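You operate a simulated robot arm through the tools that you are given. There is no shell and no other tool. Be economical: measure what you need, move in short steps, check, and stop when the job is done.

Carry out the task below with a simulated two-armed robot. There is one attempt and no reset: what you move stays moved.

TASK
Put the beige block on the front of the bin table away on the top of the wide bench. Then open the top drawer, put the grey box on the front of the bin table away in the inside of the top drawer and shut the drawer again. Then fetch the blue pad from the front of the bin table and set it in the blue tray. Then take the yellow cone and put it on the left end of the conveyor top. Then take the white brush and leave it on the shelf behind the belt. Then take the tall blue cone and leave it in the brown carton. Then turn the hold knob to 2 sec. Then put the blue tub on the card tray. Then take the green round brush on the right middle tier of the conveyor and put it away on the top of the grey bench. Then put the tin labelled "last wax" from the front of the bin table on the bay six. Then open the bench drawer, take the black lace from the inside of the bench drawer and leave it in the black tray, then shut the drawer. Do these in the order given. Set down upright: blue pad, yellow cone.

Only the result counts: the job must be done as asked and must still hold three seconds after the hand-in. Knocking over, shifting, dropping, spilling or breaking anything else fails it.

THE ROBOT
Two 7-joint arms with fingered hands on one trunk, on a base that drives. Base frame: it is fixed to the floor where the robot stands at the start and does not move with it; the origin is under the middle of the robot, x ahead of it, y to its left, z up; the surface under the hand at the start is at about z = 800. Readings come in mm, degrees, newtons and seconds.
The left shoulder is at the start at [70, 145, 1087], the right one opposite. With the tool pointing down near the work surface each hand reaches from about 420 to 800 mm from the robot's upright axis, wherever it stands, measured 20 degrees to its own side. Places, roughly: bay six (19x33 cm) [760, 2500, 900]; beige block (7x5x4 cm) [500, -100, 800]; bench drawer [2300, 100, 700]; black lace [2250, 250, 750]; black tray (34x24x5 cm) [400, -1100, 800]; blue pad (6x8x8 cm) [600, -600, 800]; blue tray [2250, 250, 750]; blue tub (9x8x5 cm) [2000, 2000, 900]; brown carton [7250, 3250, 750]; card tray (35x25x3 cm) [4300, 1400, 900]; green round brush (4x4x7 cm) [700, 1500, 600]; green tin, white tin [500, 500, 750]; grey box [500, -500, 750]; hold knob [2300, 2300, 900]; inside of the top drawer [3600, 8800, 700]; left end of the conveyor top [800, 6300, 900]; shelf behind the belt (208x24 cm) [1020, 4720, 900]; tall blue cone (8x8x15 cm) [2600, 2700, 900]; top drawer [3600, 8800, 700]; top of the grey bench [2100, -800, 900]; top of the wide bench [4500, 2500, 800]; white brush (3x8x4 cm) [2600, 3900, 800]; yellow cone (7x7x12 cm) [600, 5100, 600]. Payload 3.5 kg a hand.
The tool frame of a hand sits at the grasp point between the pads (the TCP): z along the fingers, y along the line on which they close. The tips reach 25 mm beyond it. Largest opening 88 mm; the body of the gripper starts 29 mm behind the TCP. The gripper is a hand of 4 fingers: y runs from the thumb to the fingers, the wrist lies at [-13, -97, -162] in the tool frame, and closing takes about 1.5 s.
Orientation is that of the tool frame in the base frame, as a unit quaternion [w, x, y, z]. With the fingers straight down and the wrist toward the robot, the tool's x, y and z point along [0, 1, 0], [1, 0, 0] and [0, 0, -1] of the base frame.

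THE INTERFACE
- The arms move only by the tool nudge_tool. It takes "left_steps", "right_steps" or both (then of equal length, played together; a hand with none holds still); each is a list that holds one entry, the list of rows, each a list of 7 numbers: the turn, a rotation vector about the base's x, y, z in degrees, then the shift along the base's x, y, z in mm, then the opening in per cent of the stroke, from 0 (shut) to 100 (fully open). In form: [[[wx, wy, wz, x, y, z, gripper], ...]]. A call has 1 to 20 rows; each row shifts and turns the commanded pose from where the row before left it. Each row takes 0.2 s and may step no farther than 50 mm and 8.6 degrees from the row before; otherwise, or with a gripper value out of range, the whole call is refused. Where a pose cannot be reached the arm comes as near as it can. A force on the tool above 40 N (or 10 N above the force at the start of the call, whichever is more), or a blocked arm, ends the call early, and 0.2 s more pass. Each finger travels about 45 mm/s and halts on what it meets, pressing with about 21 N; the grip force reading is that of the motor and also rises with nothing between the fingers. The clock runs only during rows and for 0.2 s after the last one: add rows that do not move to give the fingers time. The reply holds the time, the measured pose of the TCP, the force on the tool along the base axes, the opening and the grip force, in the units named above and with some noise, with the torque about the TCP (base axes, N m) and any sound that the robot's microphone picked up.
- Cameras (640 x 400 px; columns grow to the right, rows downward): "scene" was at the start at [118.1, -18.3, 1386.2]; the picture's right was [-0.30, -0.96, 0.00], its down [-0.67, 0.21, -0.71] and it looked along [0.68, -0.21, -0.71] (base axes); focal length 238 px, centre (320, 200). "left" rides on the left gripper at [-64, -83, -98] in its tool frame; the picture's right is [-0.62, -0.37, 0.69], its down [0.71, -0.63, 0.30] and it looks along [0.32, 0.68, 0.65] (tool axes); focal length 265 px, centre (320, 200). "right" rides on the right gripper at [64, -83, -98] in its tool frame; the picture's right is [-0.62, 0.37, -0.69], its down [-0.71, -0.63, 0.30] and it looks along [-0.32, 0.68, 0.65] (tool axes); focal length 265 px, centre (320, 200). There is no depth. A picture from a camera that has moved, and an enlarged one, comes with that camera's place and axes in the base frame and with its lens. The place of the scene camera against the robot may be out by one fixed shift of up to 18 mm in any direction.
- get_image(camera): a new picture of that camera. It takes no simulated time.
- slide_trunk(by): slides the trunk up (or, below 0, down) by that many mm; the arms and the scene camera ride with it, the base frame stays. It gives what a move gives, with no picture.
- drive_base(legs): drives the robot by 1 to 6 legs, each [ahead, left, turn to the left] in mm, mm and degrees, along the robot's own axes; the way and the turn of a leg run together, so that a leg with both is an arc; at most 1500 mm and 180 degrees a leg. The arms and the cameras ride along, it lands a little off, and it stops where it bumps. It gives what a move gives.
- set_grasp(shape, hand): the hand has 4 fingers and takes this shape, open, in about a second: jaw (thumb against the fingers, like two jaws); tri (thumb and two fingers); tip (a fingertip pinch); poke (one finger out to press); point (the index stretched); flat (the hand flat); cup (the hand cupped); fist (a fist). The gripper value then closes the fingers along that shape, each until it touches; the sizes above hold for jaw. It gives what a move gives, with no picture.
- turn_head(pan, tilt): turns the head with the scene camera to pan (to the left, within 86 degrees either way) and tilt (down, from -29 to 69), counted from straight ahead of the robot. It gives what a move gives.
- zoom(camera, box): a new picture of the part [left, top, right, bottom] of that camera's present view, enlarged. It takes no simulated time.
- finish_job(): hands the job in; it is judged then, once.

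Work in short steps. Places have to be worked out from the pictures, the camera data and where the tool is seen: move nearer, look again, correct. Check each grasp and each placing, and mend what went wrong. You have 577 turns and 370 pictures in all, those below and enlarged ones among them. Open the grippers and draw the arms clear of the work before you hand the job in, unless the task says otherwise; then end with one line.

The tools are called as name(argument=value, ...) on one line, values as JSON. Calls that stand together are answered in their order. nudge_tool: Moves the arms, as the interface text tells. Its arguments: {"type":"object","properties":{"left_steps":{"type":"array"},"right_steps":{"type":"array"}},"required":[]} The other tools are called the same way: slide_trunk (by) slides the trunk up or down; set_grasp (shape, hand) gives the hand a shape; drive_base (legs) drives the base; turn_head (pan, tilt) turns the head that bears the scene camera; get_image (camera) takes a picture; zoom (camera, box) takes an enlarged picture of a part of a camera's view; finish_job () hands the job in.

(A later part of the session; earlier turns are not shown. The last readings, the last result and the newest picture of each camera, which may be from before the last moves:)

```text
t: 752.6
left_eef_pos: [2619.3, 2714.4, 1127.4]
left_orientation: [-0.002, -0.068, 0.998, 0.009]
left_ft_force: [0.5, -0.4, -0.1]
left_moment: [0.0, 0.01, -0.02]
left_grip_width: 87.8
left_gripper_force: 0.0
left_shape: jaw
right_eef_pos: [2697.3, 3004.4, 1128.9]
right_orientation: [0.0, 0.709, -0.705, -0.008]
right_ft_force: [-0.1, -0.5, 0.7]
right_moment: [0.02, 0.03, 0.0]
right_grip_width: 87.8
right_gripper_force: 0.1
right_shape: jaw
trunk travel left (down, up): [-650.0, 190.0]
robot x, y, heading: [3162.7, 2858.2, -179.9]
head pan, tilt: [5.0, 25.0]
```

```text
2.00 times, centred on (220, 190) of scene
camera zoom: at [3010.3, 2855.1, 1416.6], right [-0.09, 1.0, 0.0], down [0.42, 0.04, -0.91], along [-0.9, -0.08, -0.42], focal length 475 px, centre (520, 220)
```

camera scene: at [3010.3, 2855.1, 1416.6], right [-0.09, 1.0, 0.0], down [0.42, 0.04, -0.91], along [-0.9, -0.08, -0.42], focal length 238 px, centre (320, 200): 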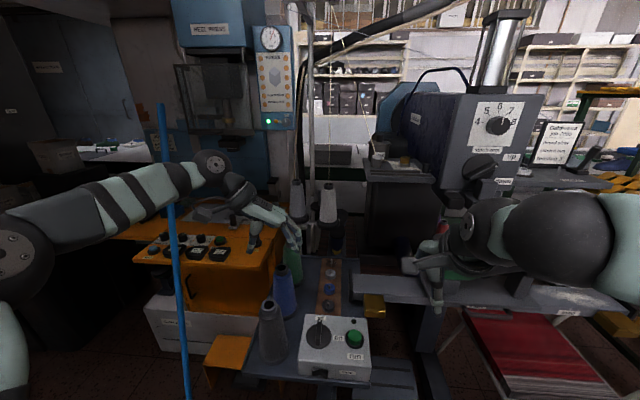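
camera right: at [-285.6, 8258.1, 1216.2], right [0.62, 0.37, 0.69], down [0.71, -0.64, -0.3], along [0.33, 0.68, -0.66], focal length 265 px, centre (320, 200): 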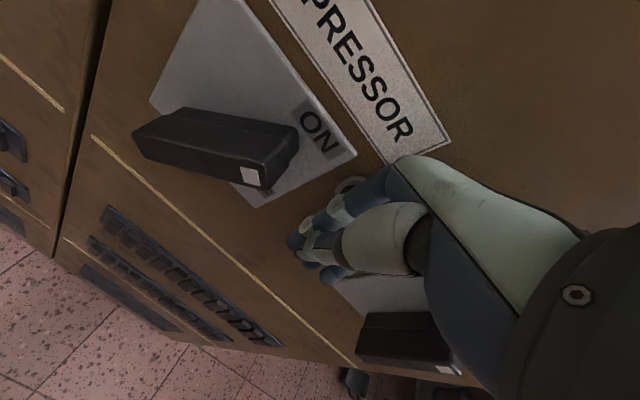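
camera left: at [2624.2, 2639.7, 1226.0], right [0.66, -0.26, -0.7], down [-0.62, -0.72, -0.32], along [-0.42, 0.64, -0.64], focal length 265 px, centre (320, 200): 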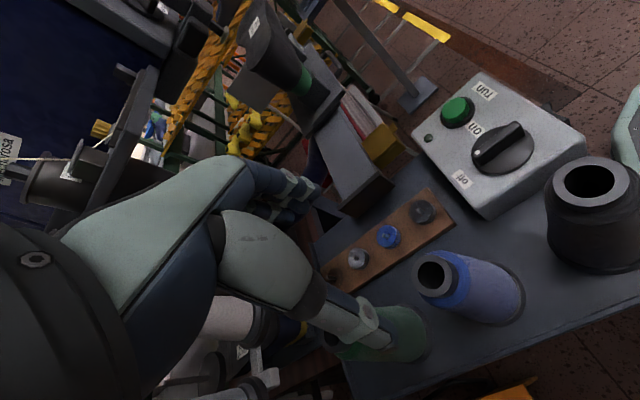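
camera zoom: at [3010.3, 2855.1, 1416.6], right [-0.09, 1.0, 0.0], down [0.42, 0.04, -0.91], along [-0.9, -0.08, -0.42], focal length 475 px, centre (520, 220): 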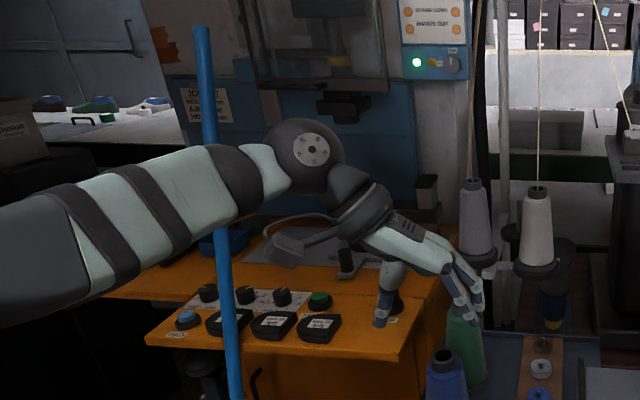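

Nothing is out of place; the spike may have come from the arm swinging through a joint limit. I move back over the blue cone in small steps and watch the force.

nudge_tool(left_steps=[[[0, 0, 0, -15, 0, 0, 100], [0, 0, 0, -15, -1, 0, 100], [0, 0, 0, -15, -1, 0, 100], [0, 0, 0, -15, 0, 0, 100], [0, 0, 0, -10, 0, 0, 100]]])

get_image(camera="left")

```text
t: 754.0
left_eef_pos: [2549.8, 2714.3, 1129.4]
left_orientation: [-0.001, -0.073, 0.997, 0.011]
left_ft_force: [-4.1, 12.5, -8.1]
left_moment: [-0.67, 0.28, 0.76]
left_grip_width: 87.6
left_gripper_force: 0.1
left_shape: jaw
right_eef_pos: [2699.4, 3004.7, 1128.4]
right_orientation: [0.001, 0.709, -0.705, -0.011]
right_ft_force: [0.0, 0.1, -0.3]
right_moment: [-0.01, -0.01, 0.0]
right_grip_width: 87.4
right_gripper_force: 0.0
right_shape: jaw
trunk travel left (down, up): [-650.0, 190.0]
robot x, y, heading: [3164.9, 2857.7, -179.7]
head pan, tilt: [5.0, 25.0]
stopped in row 5 (left hand): the force on the tool passed its limit at 43 N (the readings are from after the stop); the commanded pose is now the measured one
```

```text
192 pictures are left
camera left: at [2625.5, 2638.1, 1226.3], right [0.66, -0.26, -0.7], down [-0.62, -0.72, -0.32], along [-0.42, 0.64, -0.64], focal length 265 px, centre (320, 200)
```

left: 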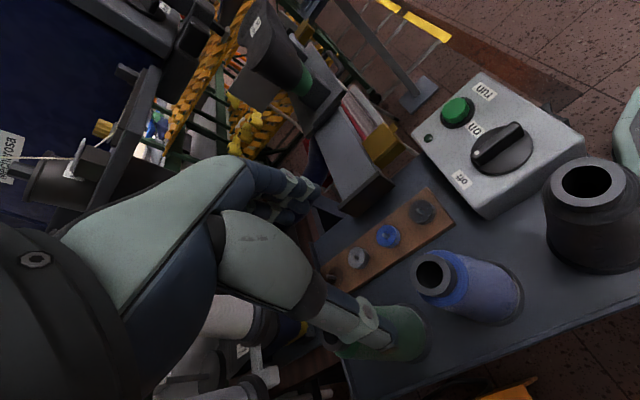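

The contact point matches the hand's own camera against the forearm. I turn the hand back by 18° and move over the cone again.

nudge_tool(left_steps=[[[0, 0, 6, 15, 0, 0, 100], [0, 0, 6, 10, 0, 0, 100], [0, 0, 6, 0, 0, 0, 100], [0, 0, 0, -13, -2, 0, 100], [0, 0, 0, -13, -1, 0, 100]]])

get_image(camera="left")

turn_head(pan=5, tilt=40)

zoom(camera="scene", box=[200, 130, 400, 280])

```text
t: 755.2
left_eef_pos: [2547.9, 2710.6, 1127.4]
left_orientation: [-0.002, -0.228, 0.974, 0.01]
left_ft_force: [-0.1, 0.0, 0.0]
left_moment: [-0.01, 0.0, 0.0]
left_grip_width: 87.8
left_gripper_force: 0.0
left_shape: jaw
right_eef_pos: [2697.8, 3003.7, 1128.8]
right_orientation: [0.0, 0.709, -0.705, -0.009]
right_ft_force: [-0.1, 1.0, -0.7]
right_moment: [0.01, 0.03, 0.02]
right_grip_width: 87.4
right_gripper_force: 0.1
right_shape: jaw
trunk travel left (down, up): [-650.0, 190.0]
robot x, y, heading: [3163.8, 2860.2, -179.9]
head pan, tilt: [5.0, 25.0]
```

```text
191 pictures are left
camera left: at [2643.3, 2662.0, 1225.8], right [0.71, -0.04, -0.7], down [-0.36, -0.88, -0.32], along [-0.6, 0.48, -0.64], focal length 265 px, centre (320, 200)
```

left: 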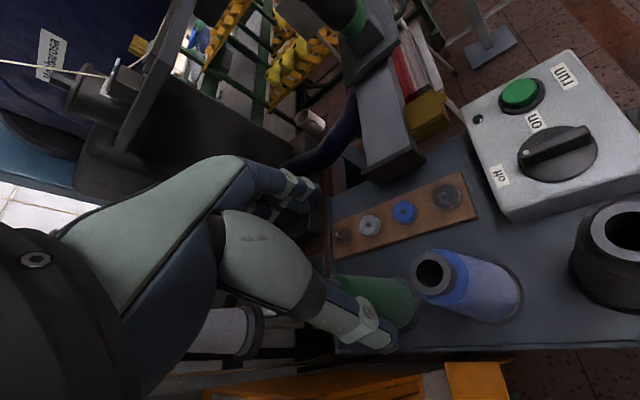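

```text
t: 755.9
left_eef_pos: [2549.6, 2710.5, 1128.8]
left_orientation: [-0.003, -0.228, 0.974, 0.01]
left_ft_force: [1.2, 0.0, 0.3]
left_moment: [0.01, -0.01, 0.0]
left_grip_width: 87.7
left_gripper_force: 0.1
left_shape: jaw
right_eef_pos: [2698.4, 3003.5, 1129.4]
right_orientation: [0.001, 0.709, -0.706, -0.011]
right_ft_force: [-0.3, 0.3, 0.1]
right_moment: [-0.03, 0.03, -0.01]
right_grip_width: 87.6
right_gripper_force: 0.1
right_shape: jaw
trunk travel left (down, up): [-650.0, 190.0]
robot x, y, heading: [3162.4, 2855.4, -179.8]
head pan, tilt: [5.0, 40.0]
```

```text
2.67 times, centred on (300, 205) of scene
camera zoom: at [3018.1, 2855.8, 1393.5], right [-0.09, 1.0, 0.0], down [0.64, 0.06, -0.77], along [-0.76, -0.07, -0.64], focal length 633 px, centre (373, 187)
```

zoom: 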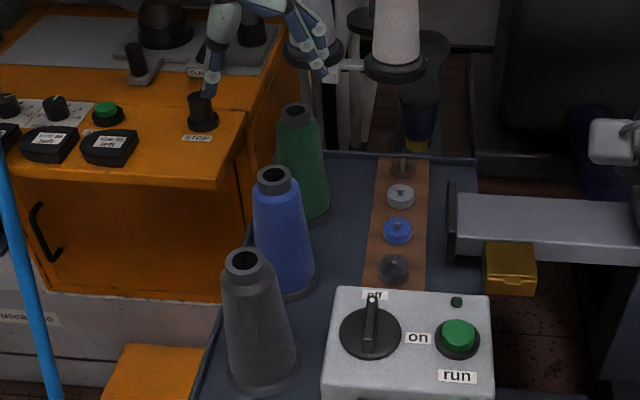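

No contact force now, and the cone is at about [2552,2712]. I lower to z≈1040 and check again.

nudge_tool(left_steps=[[[0, 0, 0, 3, 2, -30, 100], [0, 0, 0, 0, 0, -30, 100], [0, 0, 0, 0, 0, -28, 100]]])

get_image(camera="left")

zoom(camera="scene", box=[200, 130, 400, 280])

```text
t: 756.7
left_eef_pos: [2549.9, 2713.6, 1039.2]
left_orientation: [-0.002, -0.227, 0.974, 0.011]
left_ft_force: [0.9, 0.1, -0.5]
left_moment: [-0.01, 0.01, 0.03]
left_grip_width: 87.6
left_gripper_force: 0.0
left_shape: jaw
right_eef_pos: [2697.7, 3002.9, 1128.0]
right_orientation: [-0.001, 0.709, -0.705, -0.01]
right_ft_force: [0.0, 0.4, -0.5]
right_moment: [0.04, -0.01, 0.01]
right_grip_width: 87.5
right_gripper_force: 0.0
right_shape: jaw
trunk travel left (down, up): [-650.0, 190.0]
robot x, y, heading: [3162.1, 2860.1, -179.8]
head pan, tilt: [5.0, 40.0]
```

```text
189 pictures are left
camera left: at [2646.3, 2664.0, 1136.5], right [0.71, -0.04, -0.7], down [-0.37, -0.88, -0.32], along [-0.6, 0.48, -0.64], focal length 265 px, centre (320, 200)
```

left: 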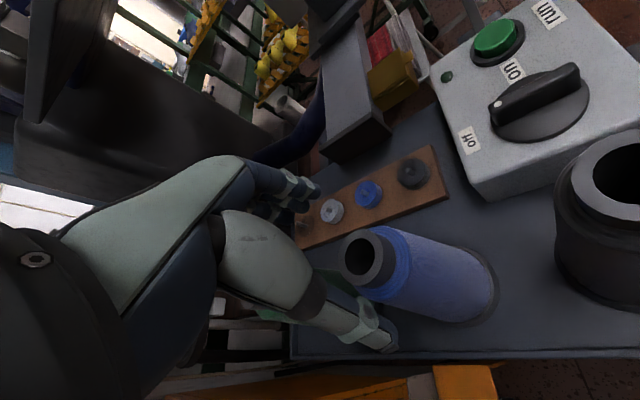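

```text
2.67 times, centred on (300, 205) of scene
camera zoom: at [3017.2, 2855.6, 1393.3], right [-0.09, 1.0, 0.0], down [0.64, 0.06, -0.77], along [-0.76, -0.07, -0.64], focal length 633 px, centre (373, 187)
```

zoom: 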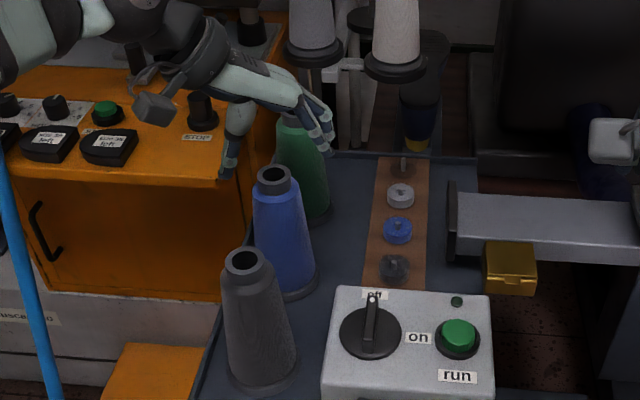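

The cone's rim lies right on the hand's axis. I lower about 90 mm and close.

nudge_tool(left_steps=[[[0, 0, 0, 0, 0, -20, 100], [0, 0, 0, 0, 0, -20, 100], [0, 0, 0, 0, 0, -20, 100], [0, 0, 0, 0, 0, -18, 100], [0, 0, 0, 0, 0, -10, 100]]])

get_image(camera="left")

zoom(camera="scene", box=[200, 130, 400, 280])

```text
t: 757.9
left_eef_pos: [2552.9, 2711.5, 962.3]
left_orientation: [-0.011, -0.227, 0.974, 0.013]
left_ft_force: [-3.3, -4.6, 31.5]
left_moment: [0.54, -0.18, 0.03]
left_grip_width: 87.7
left_gripper_force: 0.0
left_shape: jaw
right_eef_pos: [2703.2, 3003.7, 1132.2]
right_orientation: [0.002, 0.708, -0.706, -0.013]
right_ft_force: [-1.0, 0.1, 0.2]
right_moment: [-0.04, 0.01, 0.01]
right_grip_width: 87.5
right_gripper_force: 0.1
right_shape: jaw
trunk travel left (down, up): [-650.0, 190.0]
robot x, y, heading: [3161.1, 2858.3, -179.8]
head pan, tilt: [5.0, 40.0]
```

```text
187 pictures are left
camera left: at [2650.3, 2662.8, 1056.9], right [0.7, -0.04, -0.71], down [-0.37, -0.88, -0.31], along [-0.61, 0.48, -0.63], focal length 265 px, centre (320, 200)
```

left: 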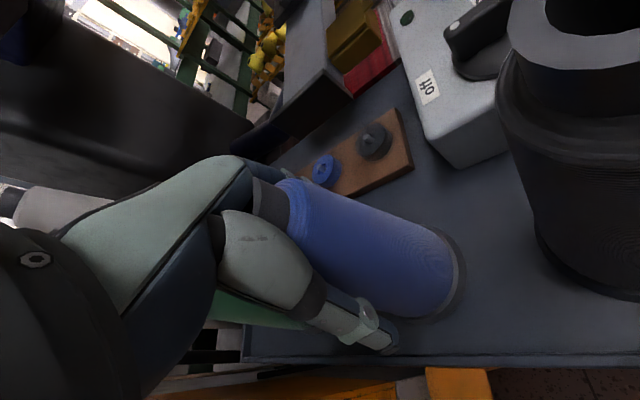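

```text
2.67 times, centred on (300, 205) of scene
camera zoom: at [3024.4, 2855.5, 1394.7], right [-0.09, 1.0, 0.0], down [0.64, 0.06, -0.77], along [-0.77, -0.07, -0.64], focal length 633 px, centre (373, 187)
```

zoom: 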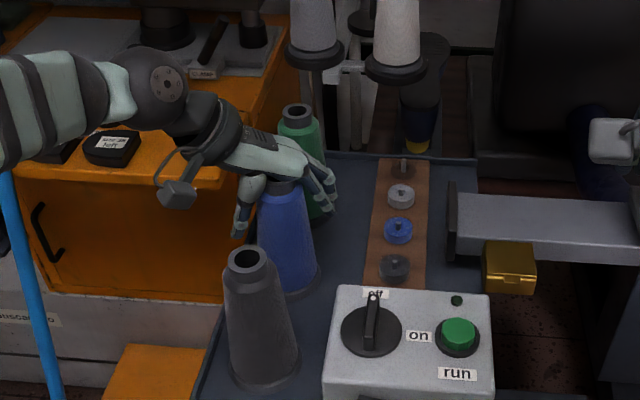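

The palm rests on the cone's top. I raise 5 mm and close.

nudge_tool(left_steps=[[[0, 0, 0, 0, 0, 6, 100], [0, 0, 0, 0, 0, 0, 0], [0, 0, 0, 0, 0, 0, 0], [0, 0, 0, 0, 0, 0, 0], [0, 0, 0, 0, 0, 0, 0], [0, 0, 0, 0, 0, 0, 0], [0, 0, 0, 0, 0, 0, 0], [0, 0, 0, 0, 0, 20, 0], [0, 0, 0, 0, 0, 25, 0]]])

get_image(camera="left")

```text
t: 759.9
left_eef_pos: [2553.3, 2712.2, 1004.9]
left_orientation: [-0.002, -0.226, 0.974, 0.01]
left_ft_force: [0.3, 0.1, -2.5]
left_moment: [0.0, 0.01, 0.02]
left_grip_width: 57.1
left_gripper_force: 21.1
left_shape: jaw
right_eef_pos: [2699.9, 3004.4, 1129.1]
right_orientation: [0.0, 0.709, -0.705, -0.011]
right_ft_force: [-0.7, 0.3, 0.2]
right_moment: [-0.03, 0.05, -0.01]
right_grip_width: 87.6
right_gripper_force: 0.0
right_shape: jaw
trunk travel left (down, up): [-650.0, 190.0]
robot x, y, heading: [3164.3, 2860.0, -180.0]
head pan, tilt: [5.0, 40.0]
```

```text
185 pictures are left
camera left: at [2648.6, 2663.1, 1101.7], right [0.71, -0.04, -0.7], down [-0.36, -0.88, -0.32], along [-0.6, 0.48, -0.64], focal length 265 px, centre (320, 200)
```

left: 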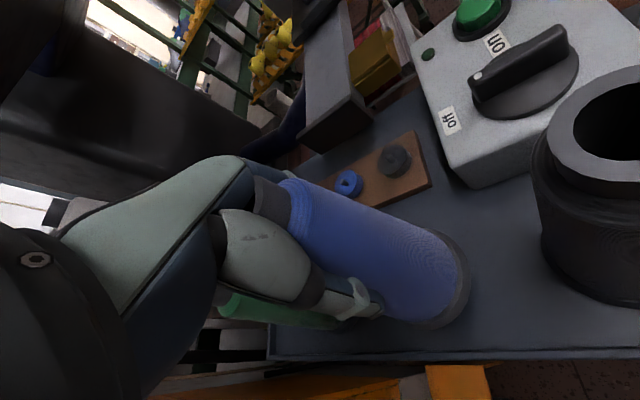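

Held and lifting. I raise it clear of the neighbours and back the base off east.

nudge_tool(left_steps=[[[0, 0, 0, 0, 0, 40, 0], [0, 0, 0, 0, 0, 40, 0], [0, 0, 0, 0, 0, 40, 0], [0, 0, 0, 0, 0, 35, 0], [0, 0, 0, 0, 0, 0, 0]]])

drive_base(legs=[[-150, 0, 0]])

turn_head(pan=0, tilt=25)

get_image(camera="scene")

```text
t: 761.1
left_eef_pos: [2552.9, 2712.5, 1160.9]
left_orientation: [-0.002, -0.227, 0.974, 0.01]
left_ft_force: [0.0, 1.1, -1.9]
left_moment: [0.01, -0.01, 0.01]
left_grip_width: 57.0
left_gripper_force: 21.3
left_shape: jaw
right_eef_pos: [2696.7, 3003.7, 1129.0]
right_orientation: [0.0, 0.709, -0.705, -0.01]
right_ft_force: [-0.2, 0.4, -0.2]
right_moment: [-0.04, -0.02, 0.05]
right_grip_width: 87.6
right_gripper_force: 0.1
right_shape: jaw
trunk travel left (down, up): [-650.0, 190.0]
robot x, y, heading: [3159.3, 2856.0, -179.7]
head pan, tilt: [5.0, 40.0]
```

```text
t: 762.5
left_eef_pos: [2699.1, 2712.9, 1157.6]
left_orientation: [-0.001, -0.227, 0.974, 0.009]
left_ft_force: [0.2, -0.1, -2.9]
left_moment: [0.01, -0.01, -0.01]
left_grip_width: 57.0
left_gripper_force: 20.8
left_shape: jaw
right_eef_pos: [2845.8, 3003.9, 1128.5]
right_orientation: [-0.001, 0.709, -0.705, -0.01]
right_ft_force: [-0.9, 0.7, 0.3]
right_moment: [-0.01, 0.01, -0.01]
right_grip_width: 87.6
right_gripper_force: 0.1
right_shape: jaw
trunk travel left (down, up): [-650.0, 190.0]
robot x, y, heading: [3311.4, 2859.5, -179.7]
head pan, tilt: [5.0, 40.0]
```

```text
t: 763.3
left_eef_pos: [2701.1, 2712.5, 1159.8]
left_orientation: [-0.003, -0.228, 0.974, 0.01]
left_ft_force: [0.3, 0.8, -2.3]
left_moment: [0.01, 0.0, -0.01]
left_grip_width: 56.8
left_gripper_force: 20.3
left_shape: jaw
right_eef_pos: [2846.1, 3004.7, 1128.9]
right_orientation: [0.001, 0.709, -0.705, -0.011]
right_ft_force: [0.5, -0.5, 0.3]
right_moment: [-0.01, 0.03, -0.03]
right_grip_width: 87.7
right_gripper_force: 0.0
right_shape: jaw
trunk travel left (down, up): [-650.0, 190.0]
robot x, y, heading: [3309.3, 2860.5, -180.0]
head pan, tilt: [0.0, 25.0]
```

```text
184 pictures are left
camera scene: at [3159.2, 2863.5, 1416.7], right [0.0, 1.0, 0.0], down [0.42, 0.0, -0.91], along [-0.91, 0.0, -0.42], focal length 238 px, centre (320, 200)
```

scene: 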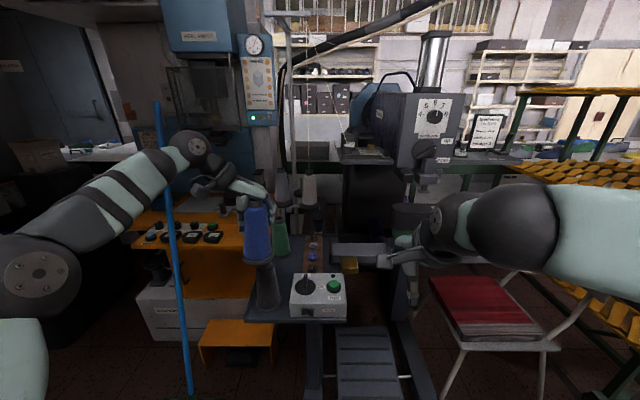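

The cone is in hand. The carton is far east; I go south around the wide bench: first to y≈750, then face east and look.

drive_base(legs=[[0, 0, 90], [1100, 0, 0], [1000, 0, 0], [0, 0, 90]])

get_image(camera="scene")

```text
t: 781.3
left_eef_pos: [3846.3, 883.2, 1160.3]
left_orientation: [0.009, 0.978, 0.21, 0.002]
left_ft_force: [0.5, -0.2, -2.7]
left_moment: [-0.01, -0.05, -0.02]
left_grip_width: 57.2
left_gripper_force: 20.8
left_shape: jaw
right_eef_pos: [3691.5, 596.6, 1129.0]
right_orientation: [0.011, 0.718, 0.696, 0.001]
right_ft_force: [0.8, -0.4, -0.4]
right_moment: [-0.05, -0.01, 0.01]
right_grip_width: 87.8
right_gripper_force: 0.0
right_shape: jaw
trunk travel left (down, up): [-650.0, 190.0]
robot x, y, heading: [3230.1, 761.3, -1.8]
head pan, tilt: [0.0, 25.0]
```

```text
183 pictures are left
camera scene: at [3364.5, 760.1, 1416.7], right [-0.03, -1.0, 0.0], down [-0.42, 0.01, -0.91], along [0.91, -0.03, -0.42], focal length 238 px, centre (320, 200)
```

scene: 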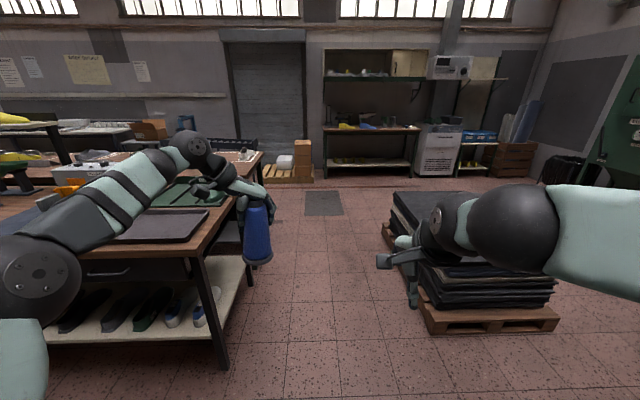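

The lane between bench (y>1270) and pallet (y<40) is clear. I drive east to x≈5900.

drive_base(legs=[[1350, -70, 1.8], [1350, 0, 0]])

turn_head(pan=50, tilt=20)

get_image(camera="scene")

```text
t: 794.6
left_eef_pos: [6579.7, 786.3, 1159.9]
left_orientation: [0.01, 0.977, 0.213, 0.002]
left_ft_force: [0.2, -0.2, -2.1]
left_moment: [-0.01, -0.04, 0.02]
left_grip_width: 56.9
left_gripper_force: 21.1
left_shape: jaw
right_eef_pos: [6425.9, 497.5, 1128.1]
right_orientation: [0.009, 0.715, 0.699, 0.0]
right_ft_force: [0.4, -1.1, -0.3]
right_moment: [-0.02, -0.02, -0.02]
right_grip_width: 87.3
right_gripper_force: 0.3
right_shape: jaw
trunk travel left (down, up): [-650.0, 190.0]
robot x, y, heading: [5967.6, 654.0, -1.7]
head pan, tilt: [0.0, 25.0]
```

```text
t: 795.8
left_eef_pos: [6581.1, 785.8, 1160.4]
left_orientation: [0.009, 0.977, 0.213, 0.002]
left_ft_force: [-0.6, -0.4, -2.0]
left_moment: [-0.02, 0.0, 0.02]
left_grip_width: 57.1
left_gripper_force: 21.1
left_shape: jaw
right_eef_pos: [6426.4, 498.2, 1128.2]
right_orientation: [0.01, 0.715, 0.699, 0.0]
right_ft_force: [-0.7, -0.2, 0.3]
right_moment: [-0.01, -0.01, 0.0]
right_grip_width: 87.7
right_gripper_force: 0.0
right_shape: jaw
trunk travel left (down, up): [-650.0, 190.0]
robot x, y, heading: [5964.7, 658.7, -1.3]
head pan, tilt: [50.0, 20.0]
```

```text
182 pictures are left
camera scene: at [6068.6, 731.8, 1424.7], right [0.75, -0.66, 0.0], down [-0.23, -0.26, -0.94], along [0.62, 0.7, -0.34], focal length 238 px, centre (320, 200)
```

scene: 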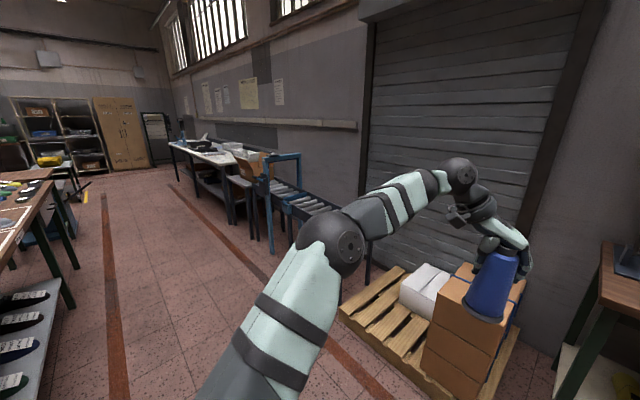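

The open brown carton stands at the far roller table (~[7300,3300]). I turn north and drive up the corridor.

drive_base(legs=[[0, 0, 91.3], [1200, -200, 0], [1100, -150, 0]])

turn_head(pan=-50, tilt=25)

get_image(camera="scene")

```text
t: 811.3
left_eef_pos: [6157.6, 3612.4, 1159.5]
left_orientation: [0.005, 0.528, 0.849, 0.008]
left_ft_force: [-0.6, 0.0, -2.0]
left_moment: [0.03, -0.04, 0.02]
left_grip_width: 56.7
left_gripper_force: 20.7
left_shape: jaw
right_eef_pos: [6451.2, 3466.1, 1128.8]
right_orientation: [0.007, -0.003, 1.0, 0.007]
right_ft_force: [0.0, 0.1, -0.3]
right_moment: [0.02, -0.01, 0.01]
right_grip_width: 87.8
right_gripper_force: 0.1
right_shape: jaw
trunk travel left (down, up): [-650.0, 190.0]
robot x, y, heading: [6303.8, 3000.7, 90.3]
head pan, tilt: [50.0, 20.0]
```

```text
t: 813.1
left_eef_pos: [6158.2, 3611.5, 1159.6]
left_orientation: [0.006, 0.527, 0.85, 0.008]
left_ft_force: [0.8, -0.1, -3.3]
left_moment: [0.03, -0.02, 0.03]
left_grip_width: 56.4
left_gripper_force: 20.9
left_shape: jaw
right_eef_pos: [6450.6, 3467.2, 1128.5]
right_orientation: [0.008, -0.004, 1.0, 0.007]
right_ft_force: [-0.6, 0.0, 0.1]
right_moment: [0.0, 0.03, 0.04]
right_grip_width: 87.8
right_gripper_force: 0.0
right_shape: jaw
trunk travel left (down, up): [-650.0, 190.0]
robot x, y, heading: [6305.1, 3001.8, 90.1]
head pan, tilt: [-50.0, 25.0]
```

```text
181 pictures are left
camera scene: at [6365.2, 3117.6, 1416.7], right [0.65, -0.76, 0.0], down [-0.32, -0.27, -0.91], along [0.69, 0.59, -0.42], focal length 238 px, centre (320, 200)
```

scene: 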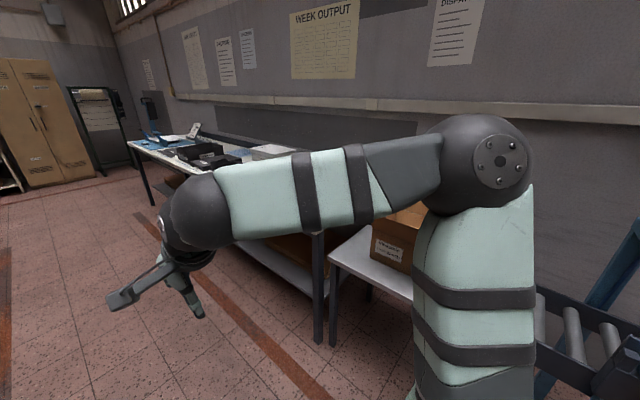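

drive_base(legs=[[0, 0, -90]])

turn_head(pan=10, tilt=35)

get_image(camera="scene")

```text
t: 817.3
left_eef_pos: [6914.0, 3157.2, 1159.9]
left_orientation: [0.009, 0.972, 0.236, 0.002]
left_ft_force: [-0.1, -0.5, -1.4]
left_moment: [-0.01, -0.02, 0.02]
left_grip_width: 56.5
left_gripper_force: 21.0
left_shape: jaw
right_eef_pos: [6773.2, 2864.2, 1128.8]
right_orientation: [0.01, 0.699, 0.715, 0.0]
right_ft_force: [-0.4, 0.3, 1.1]
right_moment: [-0.01, 0.02, 0.03]
right_grip_width: 87.6
right_gripper_force: 0.1
right_shape: jaw
trunk travel left (down, up): [-650.0, 190.0]
robot x, y, heading: [6301.5, 2998.6, 1.4]
head pan, tilt: [-50.0, 25.0]
```

```text
t: 818.6
left_eef_pos: [6913.3, 3157.3, 1159.1]
left_orientation: [0.009, 0.972, 0.236, 0.003]
left_ft_force: [0.1, 0.0, -1.6]
left_moment: [0.0, -0.04, -0.01]
left_grip_width: 56.9
left_gripper_force: 20.8
left_shape: jaw
right_eef_pos: [6772.3, 2865.1, 1128.7]
right_orientation: [0.009, 0.699, 0.715, 0.0]
right_ft_force: [0.2, 0.2, 0.2]
right_moment: [-0.03, 0.01, 0.0]
right_grip_width: 87.5
right_gripper_force: 0.0
right_shape: jaw
trunk travel left (down, up): [-650.0, 190.0]
robot x, y, heading: [6304.2, 2999.8, 1.2]
head pan, tilt: [10.0, 35.0]
```

```text
180 pictures are left
camera scene: at [6432.4, 3025.5, 1400.9], right [0.19, -0.98, 0.0], down [-0.56, -0.11, -0.82], along [0.8, 0.16, -0.57], focal length 238 px, centre (320, 200)
```

scene: 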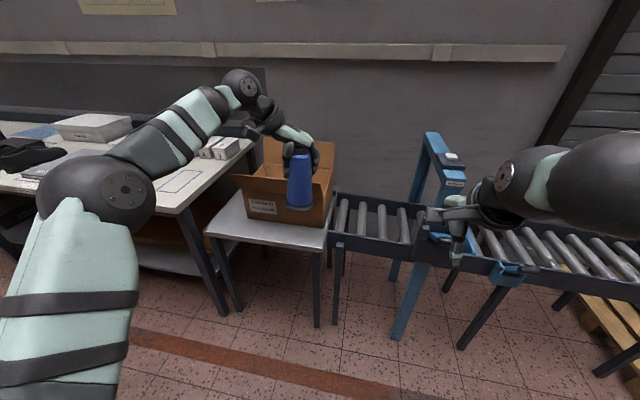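

The carton is just ahead-left. I look with the left hand camera for its interior.

get_image(camera="left")

zoom(camera="scene", box=[190, 100, 370, 260])

```text
179 pictures are left
camera left: at [6817.0, 3203.8, 1256.6], right [-0.71, 0.03, -0.7], down [0.35, 0.88, -0.32], along [0.61, -0.47, -0.64], focal length 265 px, centre (320, 200)
```

left: 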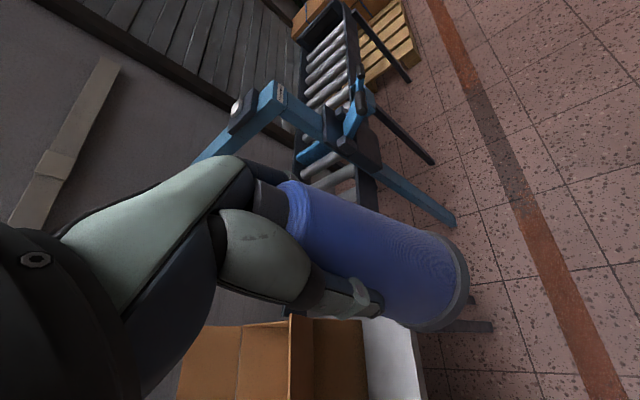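

```text
2.50 times, centred on (280, 180) of scene
camera zoom: at [6432.4, 3025.5, 1400.9], right [0.19, -0.98, 0.0], down [-0.56, -0.11, -0.82], along [0.8, 0.16, -0.57], focal length 594 px, centre (420, 250)
```

zoom: 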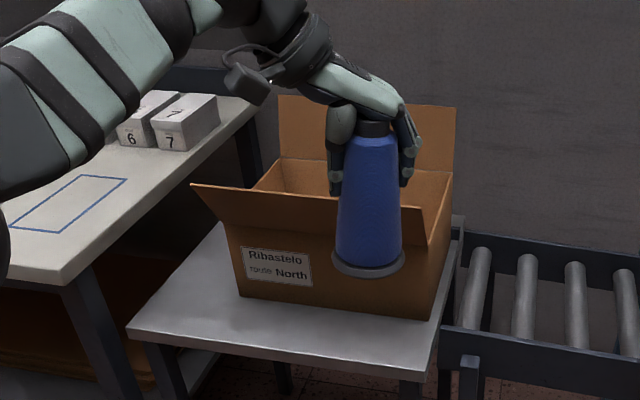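

The carton spans about x 7263–7470, y 3165–3545, rim z≈850. I drive so the cone comes over its middle [7365,3355].

drive_base(legs=[[415, 190, -1.2]])

get_image(camera="scene")

get_image(camera="left")

```text
t: 821.3
left_eef_pos: [7326.0, 3348.2, 1161.3]
left_orientation: [0.009, 0.973, 0.229, 0.002]
left_ft_force: [-0.3, 0.8, -2.5]
left_moment: [0.04, 0.0, 0.03]
left_grip_width: 56.5
left_gripper_force: 20.6
left_shape: jaw
right_eef_pos: [7181.7, 3056.5, 1128.6]
right_orientation: [0.011, 0.704, 0.71, 0.001]
right_ft_force: [-0.1, 0.0, -0.3]
right_moment: [-0.01, -0.03, 0.02]
right_grip_width: 87.7
right_gripper_force: 0.2
right_shape: jaw
trunk travel left (down, up): [-650.0, 190.0]
robot x, y, heading: [6716.4, 3201.3, 0.5]
head pan, tilt: [10.0, 35.0]
```

```text
177 pictures are left
camera scene: at [6843.4, 3221.6, 1401.0], right [0.18, -0.98, 0.0], down [-0.56, -0.1, -0.82], along [0.81, 0.15, -0.57], focal length 238 px, centre (320, 200)
```

scene: 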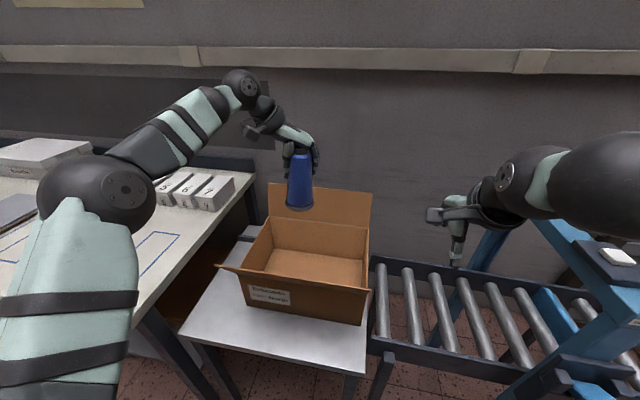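

```text
176 pictures are left
camera left: at [7230.5, 3394.8, 1257.0], right [-0.71, 0.04, -0.7], down [0.36, 0.88, -0.32], along [0.6, -0.48, -0.64], focal length 265 px, centre (320, 200)
```

left: 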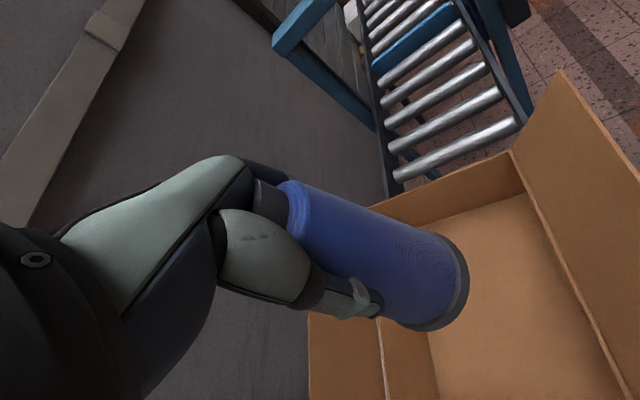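

The carton interior spans x≈7250–7510, y≈3180–3525, floor z≈672. I move 40 mm in and lower the cone most of the way.

nudge_tool(left_steps=[[[0, 0, 0, 20, 2, 0, 0], [0, 0, 0, 20, 2, 0, 0], [0, 0, 0, 0, 0, -40, 0], [0, 0, 0, 0, 0, -40, 0], [0, 0, 0, 0, 0, -40, 0], [0, 0, 0, 0, 0, -40, 0], [0, 0, 0, 0, 0, -40, 0]]])

get_image(camera="left")

zoom(camera="scene", box=[190, 150, 430, 350])

```text
t: 822.9
left_eef_pos: [7362.9, 3355.3, 953.8]
left_orientation: [0.009, 0.973, 0.229, 0.003]
left_ft_force: [-0.2, 0.4, -2.2]
left_moment: [-0.02, -0.03, -0.02]
left_grip_width: 56.4
left_gripper_force: 21.1
left_shape: jaw
left hand out of reach, approached as far as the arm can: row 2
right_eef_pos: [7183.4, 3054.8, 1126.9]
right_orientation: [0.01, 0.703, 0.711, 0.0]
right_ft_force: [0.4, -0.6, 0.0]
right_moment: [-0.01, 0.05, 0.0]
right_grip_width: 87.6
right_gripper_force: 0.0
right_shape: jaw
trunk travel left (down, up): [-650.0, 190.0]
robot x, y, heading: [6715.1, 3200.7, 0.9]
head pan, tilt: [10.0, 35.0]
```

```text
175 pictures are left
camera left: at [7267.1, 3401.4, 1051.6], right [-0.71, 0.04, -0.7], down [0.36, 0.88, -0.32], along [0.6, -0.48, -0.64], focal length 265 px, centre (320, 200)
```

left: 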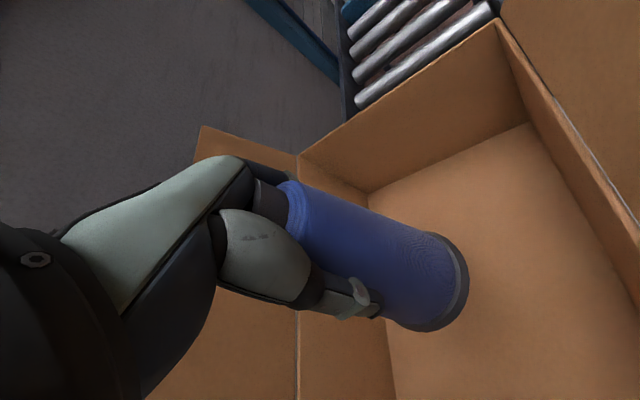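

```text
2.00 times, centred on (310, 250) of scene
camera zoom: at [6845.6, 3221.9, 1400.8], right [0.18, -0.98, 0.0], down [-0.57, -0.1, -0.82], along [0.8, 0.15, -0.57], focal length 475 px, centre (340, 100)
```

zoom: 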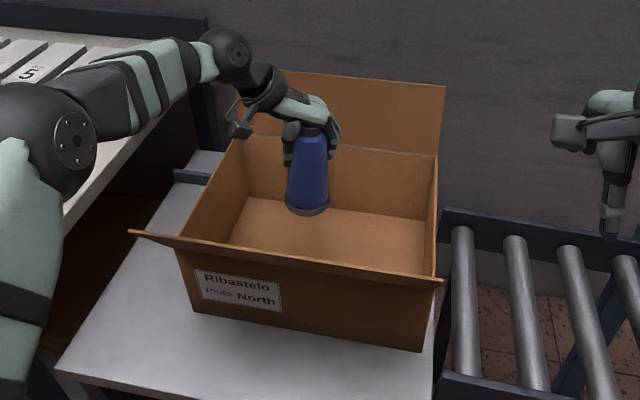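

Inside the opening with room around. I continue lowering to contact.

nudge_tool(left_steps=[[[0, 0, 0, 0, 0, -35, 0], [0, 0, 0, 0, 0, -35, 0], [0, 0, 0, 0, 0, -30, 0], [0, 0, 0, 0, 0, -20, 0], [0, 0, 0, 0, 0, -10, 0], [0, 0, 0, 0, 0, -8, 0], [0, 0, 0, 0, 0, -8, 0], [0, 0, 0, 0, 0, -8, 0], [0, 0, 0, 0, 0, -8, 0], [0, 0, 0, 0, 0, -8, 0]]])

zoom(camera="scene", box=[190, 150, 430, 350])

```text
t: 825.1
left_eef_pos: [7361.0, 3352.3, 790.1]
left_orientation: [0.011, 0.973, 0.229, 0.004]
left_ft_force: [-0.4, 0.0, 1.9]
left_moment: [-0.1, -0.1, 0.0]
left_grip_width: 56.6
left_gripper_force: 21.0
left_shape: jaw
right_eef_pos: [7180.4, 3056.1, 1130.5]
right_orientation: [0.01, 0.704, 0.71, 0.001]
right_ft_force: [-0.9, 0.2, -0.3]
right_moment: [0.01, 0.01, 0.01]
right_grip_width: 87.8
right_gripper_force: 0.0
right_shape: jaw
trunk travel left (down, up): [-650.0, 190.0]
robot x, y, heading: [6716.9, 3197.9, 0.5]
head pan, tilt: [10.0, 35.0]
```

```text
2.00 times, centred on (310, 250) of scene
camera zoom: at [6842.1, 3221.9, 1401.2], right [0.18, -0.98, 0.0], down [-0.56, -0.1, -0.82], along [0.81, 0.15, -0.57], focal length 475 px, centre (340, 100)
```

zoom: 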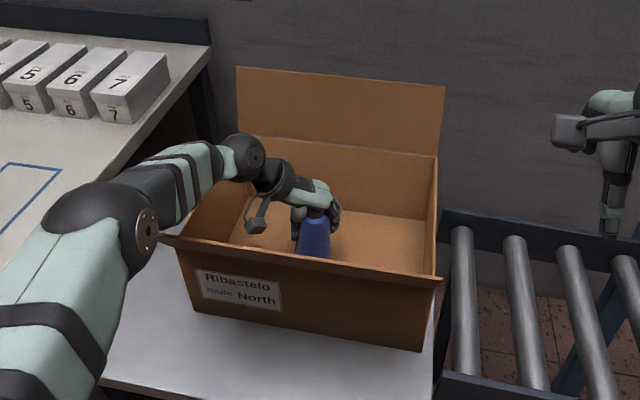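

It has just touched the floor. I lower 3 mm more, open and rise.

nudge_tool(left_steps=[[[0, 0, 0, 0, 0, -3, 0], [0, 0, 0, 0, 0, 0, 50], [0, 0, 0, 0, 0, 0, 100], [0, 0, 0, 0, 0, 0, 100], [0, 0, 0, 0, 0, 0, 100], [0, 0, 0, 0, 0, 0, 100], [0, 0, 0, 0, 0, 30, 100], [0, 0, 0, 0, 0, 40, 100], [0, 0, 0, 0, 0, 45, 100], [0, 0, 0, 0, 0, 45, 100], [0, 0, 0, 0, 0, 45, 100], [0, 0, 0, 0, 0, 45, 100], [0, 0, 0, 0, 0, 45, 100], [0, 0, 0, 0, 0, 45, 100]]])

zoom(camera="scene", box=[190, 150, 430, 350])

```text
t: 828.1
left_eef_pos: [7361.5, 3350.6, 1125.7]
left_orientation: [0.009, 0.973, 0.23, 0.003]
left_ft_force: [0.3, -0.2, 0.2]
left_moment: [0.02, 0.0, 0.04]
left_grip_width: 88.0
left_gripper_force: 0.0
left_shape: jaw
right_eef_pos: [7181.5, 3055.2, 1128.5]
right_orientation: [0.01, 0.704, 0.711, 0.001]
right_ft_force: [-0.1, 0.0, 0.2]
right_moment: [-0.03, 0.02, 0.0]
right_grip_width: 87.7
right_gripper_force: 0.1
right_shape: jaw
trunk travel left (down, up): [-650.0, 190.0]
robot x, y, heading: [6719.9, 3201.5, 0.5]
head pan, tilt: [10.0, 35.0]
```

```text
2.00 times, centred on (310, 250) of scene
camera zoom: at [6843.0, 3221.0, 1401.0], right [0.18, -0.98, 0.0], down [-0.56, -0.1, -0.82], along [0.81, 0.15, -0.57], focal length 475 px, centre (340, 100)
```

zoom: 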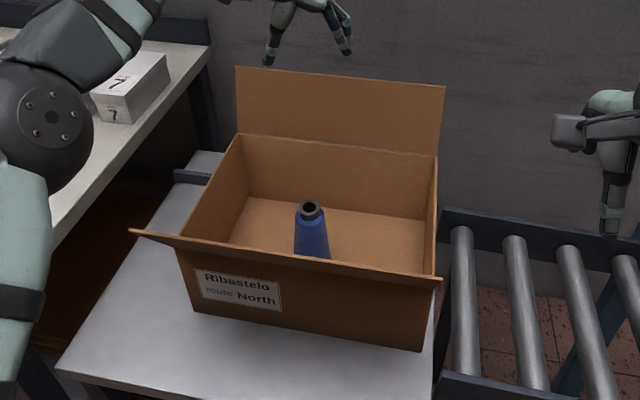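

The blue cone stands in the carton. I restore the left hand's yaw, back out and drive the same way back to the aisle.

nudge_tool(left_steps=[[[0, 0, 7.9, -8, 0, 0, 100], [0, 0, 7.9, -8, 0, 0, 100], [0, 0, 7.9, -8, 0, 0, 100], [0, 0, 7.9, -8, 0, 0, 100], [0, 0, 7.9, -8, 0, 0, 100], [0, 0, 7.9, -8, 0, 0, 100], [0, 0, 7.9, -8, 0, 0, 100], [0, 0, 7.9, -8, 0, 0, 100]]])

drive_base(legs=[[-420, 0, -0.5], [0, 0, -90], [1250, 0, 0], [1250, 0, 0]])

```text
t: 829.9
left_eef_pos: [7296.3, 3350.9, 1123.4]
left_orientation: [0.007, 0.708, 0.706, 0.008]
left_ft_force: [0.4, -0.1, 0.7]
left_moment: [0.02, 0.0, -0.02]
left_grip_width: 87.7
left_gripper_force: 0.0
left_shape: jaw
right_eef_pos: [7181.3, 3054.8, 1127.9]
right_orientation: [0.011, 0.704, 0.711, 0.002]
right_ft_force: [-0.1, -0.1, 1.0]
right_moment: [0.01, 0.0, -0.02]
right_grip_width: 87.4
right_gripper_force: 0.0
right_shape: jaw
trunk travel left (down, up): [-650.0, 190.0]
robot x, y, heading: [6717.8, 3200.3, 0.5]
head pan, tilt: [10.0, 35.0]
```

```text
t: 848.2
left_eef_pos: [6420.1, 114.2, 1125.0]
left_orientation: [0.009, 1.0, -0.013, 0.0]
left_ft_force: [-0.8, -0.4, -0.3]
left_moment: [-0.01, 0.02, -0.01]
left_grip_width: 87.8
left_gripper_force: 0.0
left_shape: jaw
right_eef_pos: [6125.2, 234.6, 1129.8]
right_orientation: [0.008, 1.0, -0.006, -0.007]
right_ft_force: [0.4, 0.1, -0.8]
right_moment: [0.03, -0.03, 0.0]
right_grip_width: 87.6
right_gripper_force: 0.1
right_shape: jaw
trunk travel left (down, up): [-650.0, 190.0]
robot x, y, heading: [6276.7, 695.3, -90.8]
head pan, tilt: [10.0, 35.0]
```

drive_base(legs=[[0, 0, -89.2], [1300, 0, 0], [1300, 0, 0]])

```text
t: 864.6
left_eef_pos: [3106.9, 557.6, 1125.0]
left_orientation: [-0.007, -0.703, 0.711, 0.007]
left_ft_force: [0.1, -0.3, 0.0]
left_moment: [0.0, -0.01, -0.05]
left_grip_width: 87.8
left_gripper_force: 0.0
left_shape: jaw
right_eef_pos: [3223.9, 853.2, 1128.8]
right_orientation: [0.001, 0.708, -0.707, -0.011]
right_ft_force: [0.0, -0.2, -0.5]
right_moment: [0.0, 0.04, -0.04]
right_grip_width: 87.5
right_gripper_force: 0.1
right_shape: jaw
trunk travel left (down, up): [-650.0, 190.0]
robot x, y, heading: [3687.1, 708.2, -180.1]
head pan, tilt: [10.0, 35.0]
```

drive_base(legs=[[180, 0, 0], [0, -1400, 0], [0, -150, 0]])

turn_head(pan=0, tilt=30)

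get_image(camera="scene")

```text
t: 873.7
left_eef_pos: [2931.8, 2110.3, 1123.7]
left_orientation: [-0.007, -0.7, 0.714, 0.008]
left_ft_force: [0.1, 0.1, -0.8]
left_moment: [0.01, 0.0, 0.0]
left_grip_width: 87.8
left_gripper_force: 0.1
left_shape: jaw
right_eef_pos: [3050.7, 2405.7, 1129.4]
right_orientation: [0.0, -0.706, 0.708, 0.011]
right_ft_force: [-0.3, 0.3, 0.5]
right_moment: [-0.04, -0.04, 0.01]
right_grip_width: 87.7
right_gripper_force: 0.0
right_shape: jaw
trunk travel left (down, up): [-650.0, 190.0]
robot x, y, heading: [3510.6, 2258.7, 179.5]
head pan, tilt: [10.0, 35.0]
```

```text
t: 874.4
left_eef_pos: [2931.7, 2113.6, 1124.0]
left_orientation: [-0.007, -0.7, 0.714, 0.006]
left_ft_force: [-0.6, 0.8, 0.5]
left_moment: [0.02, -0.03, -0.01]
left_grip_width: 87.5
left_gripper_force: 0.0
left_shape: jaw
right_eef_pos: [3052.2, 2408.0, 1128.9]
right_orientation: [-0.001, -0.705, 0.709, 0.011]
right_ft_force: [-0.1, 0.0, 0.8]
right_moment: [0.02, 0.01, -0.01]
right_grip_width: 87.5
right_gripper_force: 0.0
right_shape: jaw
trunk travel left (down, up): [-650.0, 190.0]
robot x, y, heading: [3516.6, 2259.0, 179.7]
head pan, tilt: [0.0, 30.0]
```

```text
171 pictures are left
camera scene: at [3363.4, 2264.7, 1408.7], right [0.01, 1.0, 0.0], down [0.5, 0.0, -0.87], along [-0.87, 0.0, -0.5], focal length 238 px, centre (320, 200)
```

scene: 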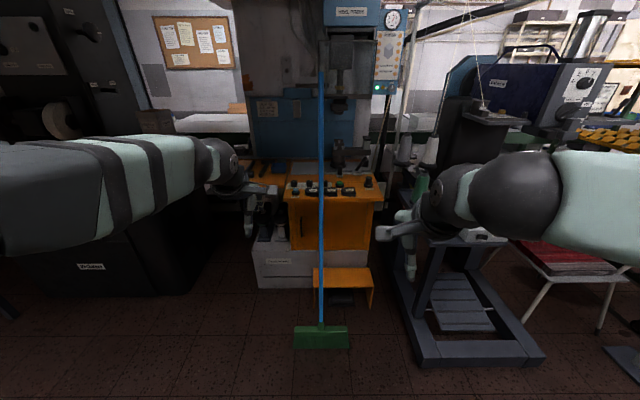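

zoom(camera="scene", box=[230, 120, 410, 260])

```text
2.86 times, centred on (320, 190) of scene
camera zoom: at [3363.4, 2264.7, 1408.7], right [0.01, 1.0, 0.0], down [0.5, 0.0, -0.87], along [-0.87, 0.0, -0.5], focal length 679 px, centre (320, 229)
```

zoom: 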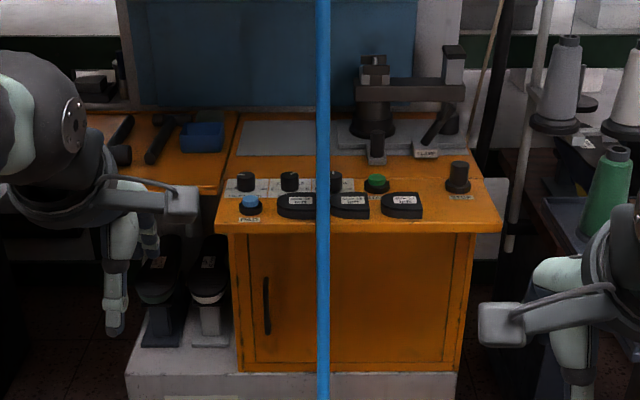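

zoom(camera="scene", box=[285, 165, 345, 205])

```text
10.00 times, centred on (315, 185) of scene
camera zoom: at [3363.4, 2264.7, 1408.7], right [0.01, 1.0, 0.0], down [0.5, 0.0, -0.87], along [-0.87, 0.0, -0.5], focal length 2375 px, centre (370, 350)
```

zoom: 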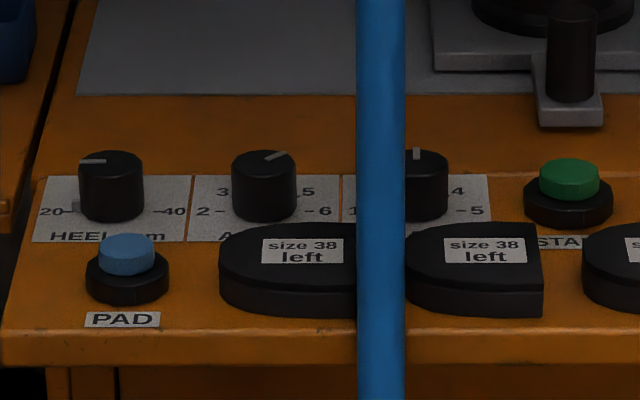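

The HOLD knob is the third, near [2296,2293,890], pointer at 3; a leaning broom stick stands just in front of it. I'll approach from the south-east with the left hand, wrist kept to the left of the stick: first reposition the base at heading 135°.

nudge_tool(right_steps=[[[0, 0, 0, 20, 25, 0, 100], [0, 0, 0, 20, 25, 0, 100], [0, 0, 0, 20, 25, 0, 100]]])

drive_base(legs=[[0, 0, -44.7], [-242, 548, 0]])

turn_head(pan=10, tilt=35)

get_image(camera="scene")

```text
t: 875.2
left_eef_pos: [2932.6, 2113.8, 1124.7]
left_orientation: [-0.008, -0.7, 0.714, 0.006]
left_ft_force: [0.4, -0.3, 0.1]
left_moment: [0.01, -0.02, -0.04]
left_grip_width: 87.6
left_gripper_force: 0.0
left_shape: jaw
right_eef_pos: [3111.3, 2484.5, 1129.3]
right_orientation: [0.0, -0.707, 0.708, 0.01]
right_ft_force: [-0.7, 0.9, 0.6]
right_moment: [0.0, 0.0, -0.02]
right_grip_width: 87.5
right_gripper_force: 0.2
right_shape: jaw
trunk travel left (down, up): [-650.0, 190.0]
robot x, y, heading: [3509.7, 2259.4, 179.5]
head pan, tilt: [0.0, 30.0]
```

```text
t: 880.6
left_eef_pos: [2777.1, 2000.5, 1123.4]
left_orientation: [-0.003, -0.378, 0.926, 0.008]
left_ft_force: [-0.2, 0.5, 0.2]
left_moment: [-0.02, 0.01, 0.02]
left_grip_width: 87.9
left_gripper_force: 0.0
left_shape: jaw
right_eef_pos: [3165.2, 2136.2, 1128.4]
right_orientation: [0.003, -0.385, 0.923, 0.01]
right_ft_force: [0.4, -0.5, -0.5]
right_moment: [-0.01, 0.02, -0.03]
right_grip_width: 87.7
right_gripper_force: 0.0
right_shape: jaw
trunk travel left (down, up): [-650.0, 190.0]
robot x, y, heading: [3290.2, 1691.7, 135.1]
head pan, tilt: [0.0, 30.0]
```

```text
t: 881.4
left_eef_pos: [2777.7, 2000.3, 1124.3]
left_orientation: [-0.003, -0.378, 0.926, 0.009]
left_ft_force: [0.1, -0.9, -0.9]
left_moment: [0.02, 0.01, 0.01]
left_grip_width: 87.9
left_gripper_force: 0.2
left_shape: jaw
right_eef_pos: [3164.5, 2137.1, 1130.3]
right_orientation: [0.003, -0.385, 0.923, 0.009]
right_ft_force: [0.2, 0.0, 0.2]
right_moment: [0.01, 0.0, 0.01]
right_grip_width: 87.4
right_gripper_force: 0.1
right_shape: jaw
trunk travel left (down, up): [-650.0, 190.0]
robot x, y, heading: [3298.7, 1688.4, 135.0]
head pan, tilt: [10.0, 35.0]
```

```text
168 pictures are left
camera scene: at [3176.6, 1785.7, 1401.0], right [0.57, 0.82, 0.0], down [0.47, -0.33, -0.82], along [-0.67, 0.47, -0.57], focal length 238 px, centre (320, 200)
```

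scene: 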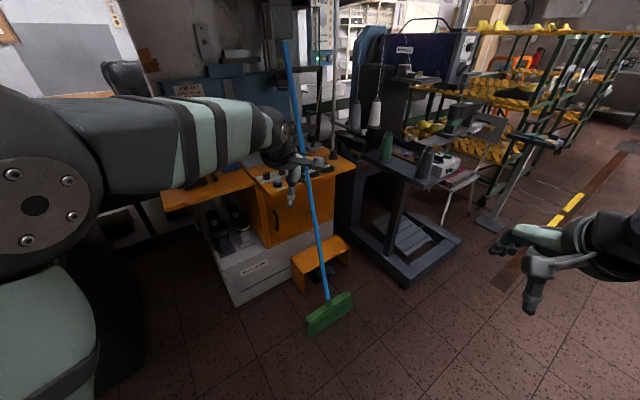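

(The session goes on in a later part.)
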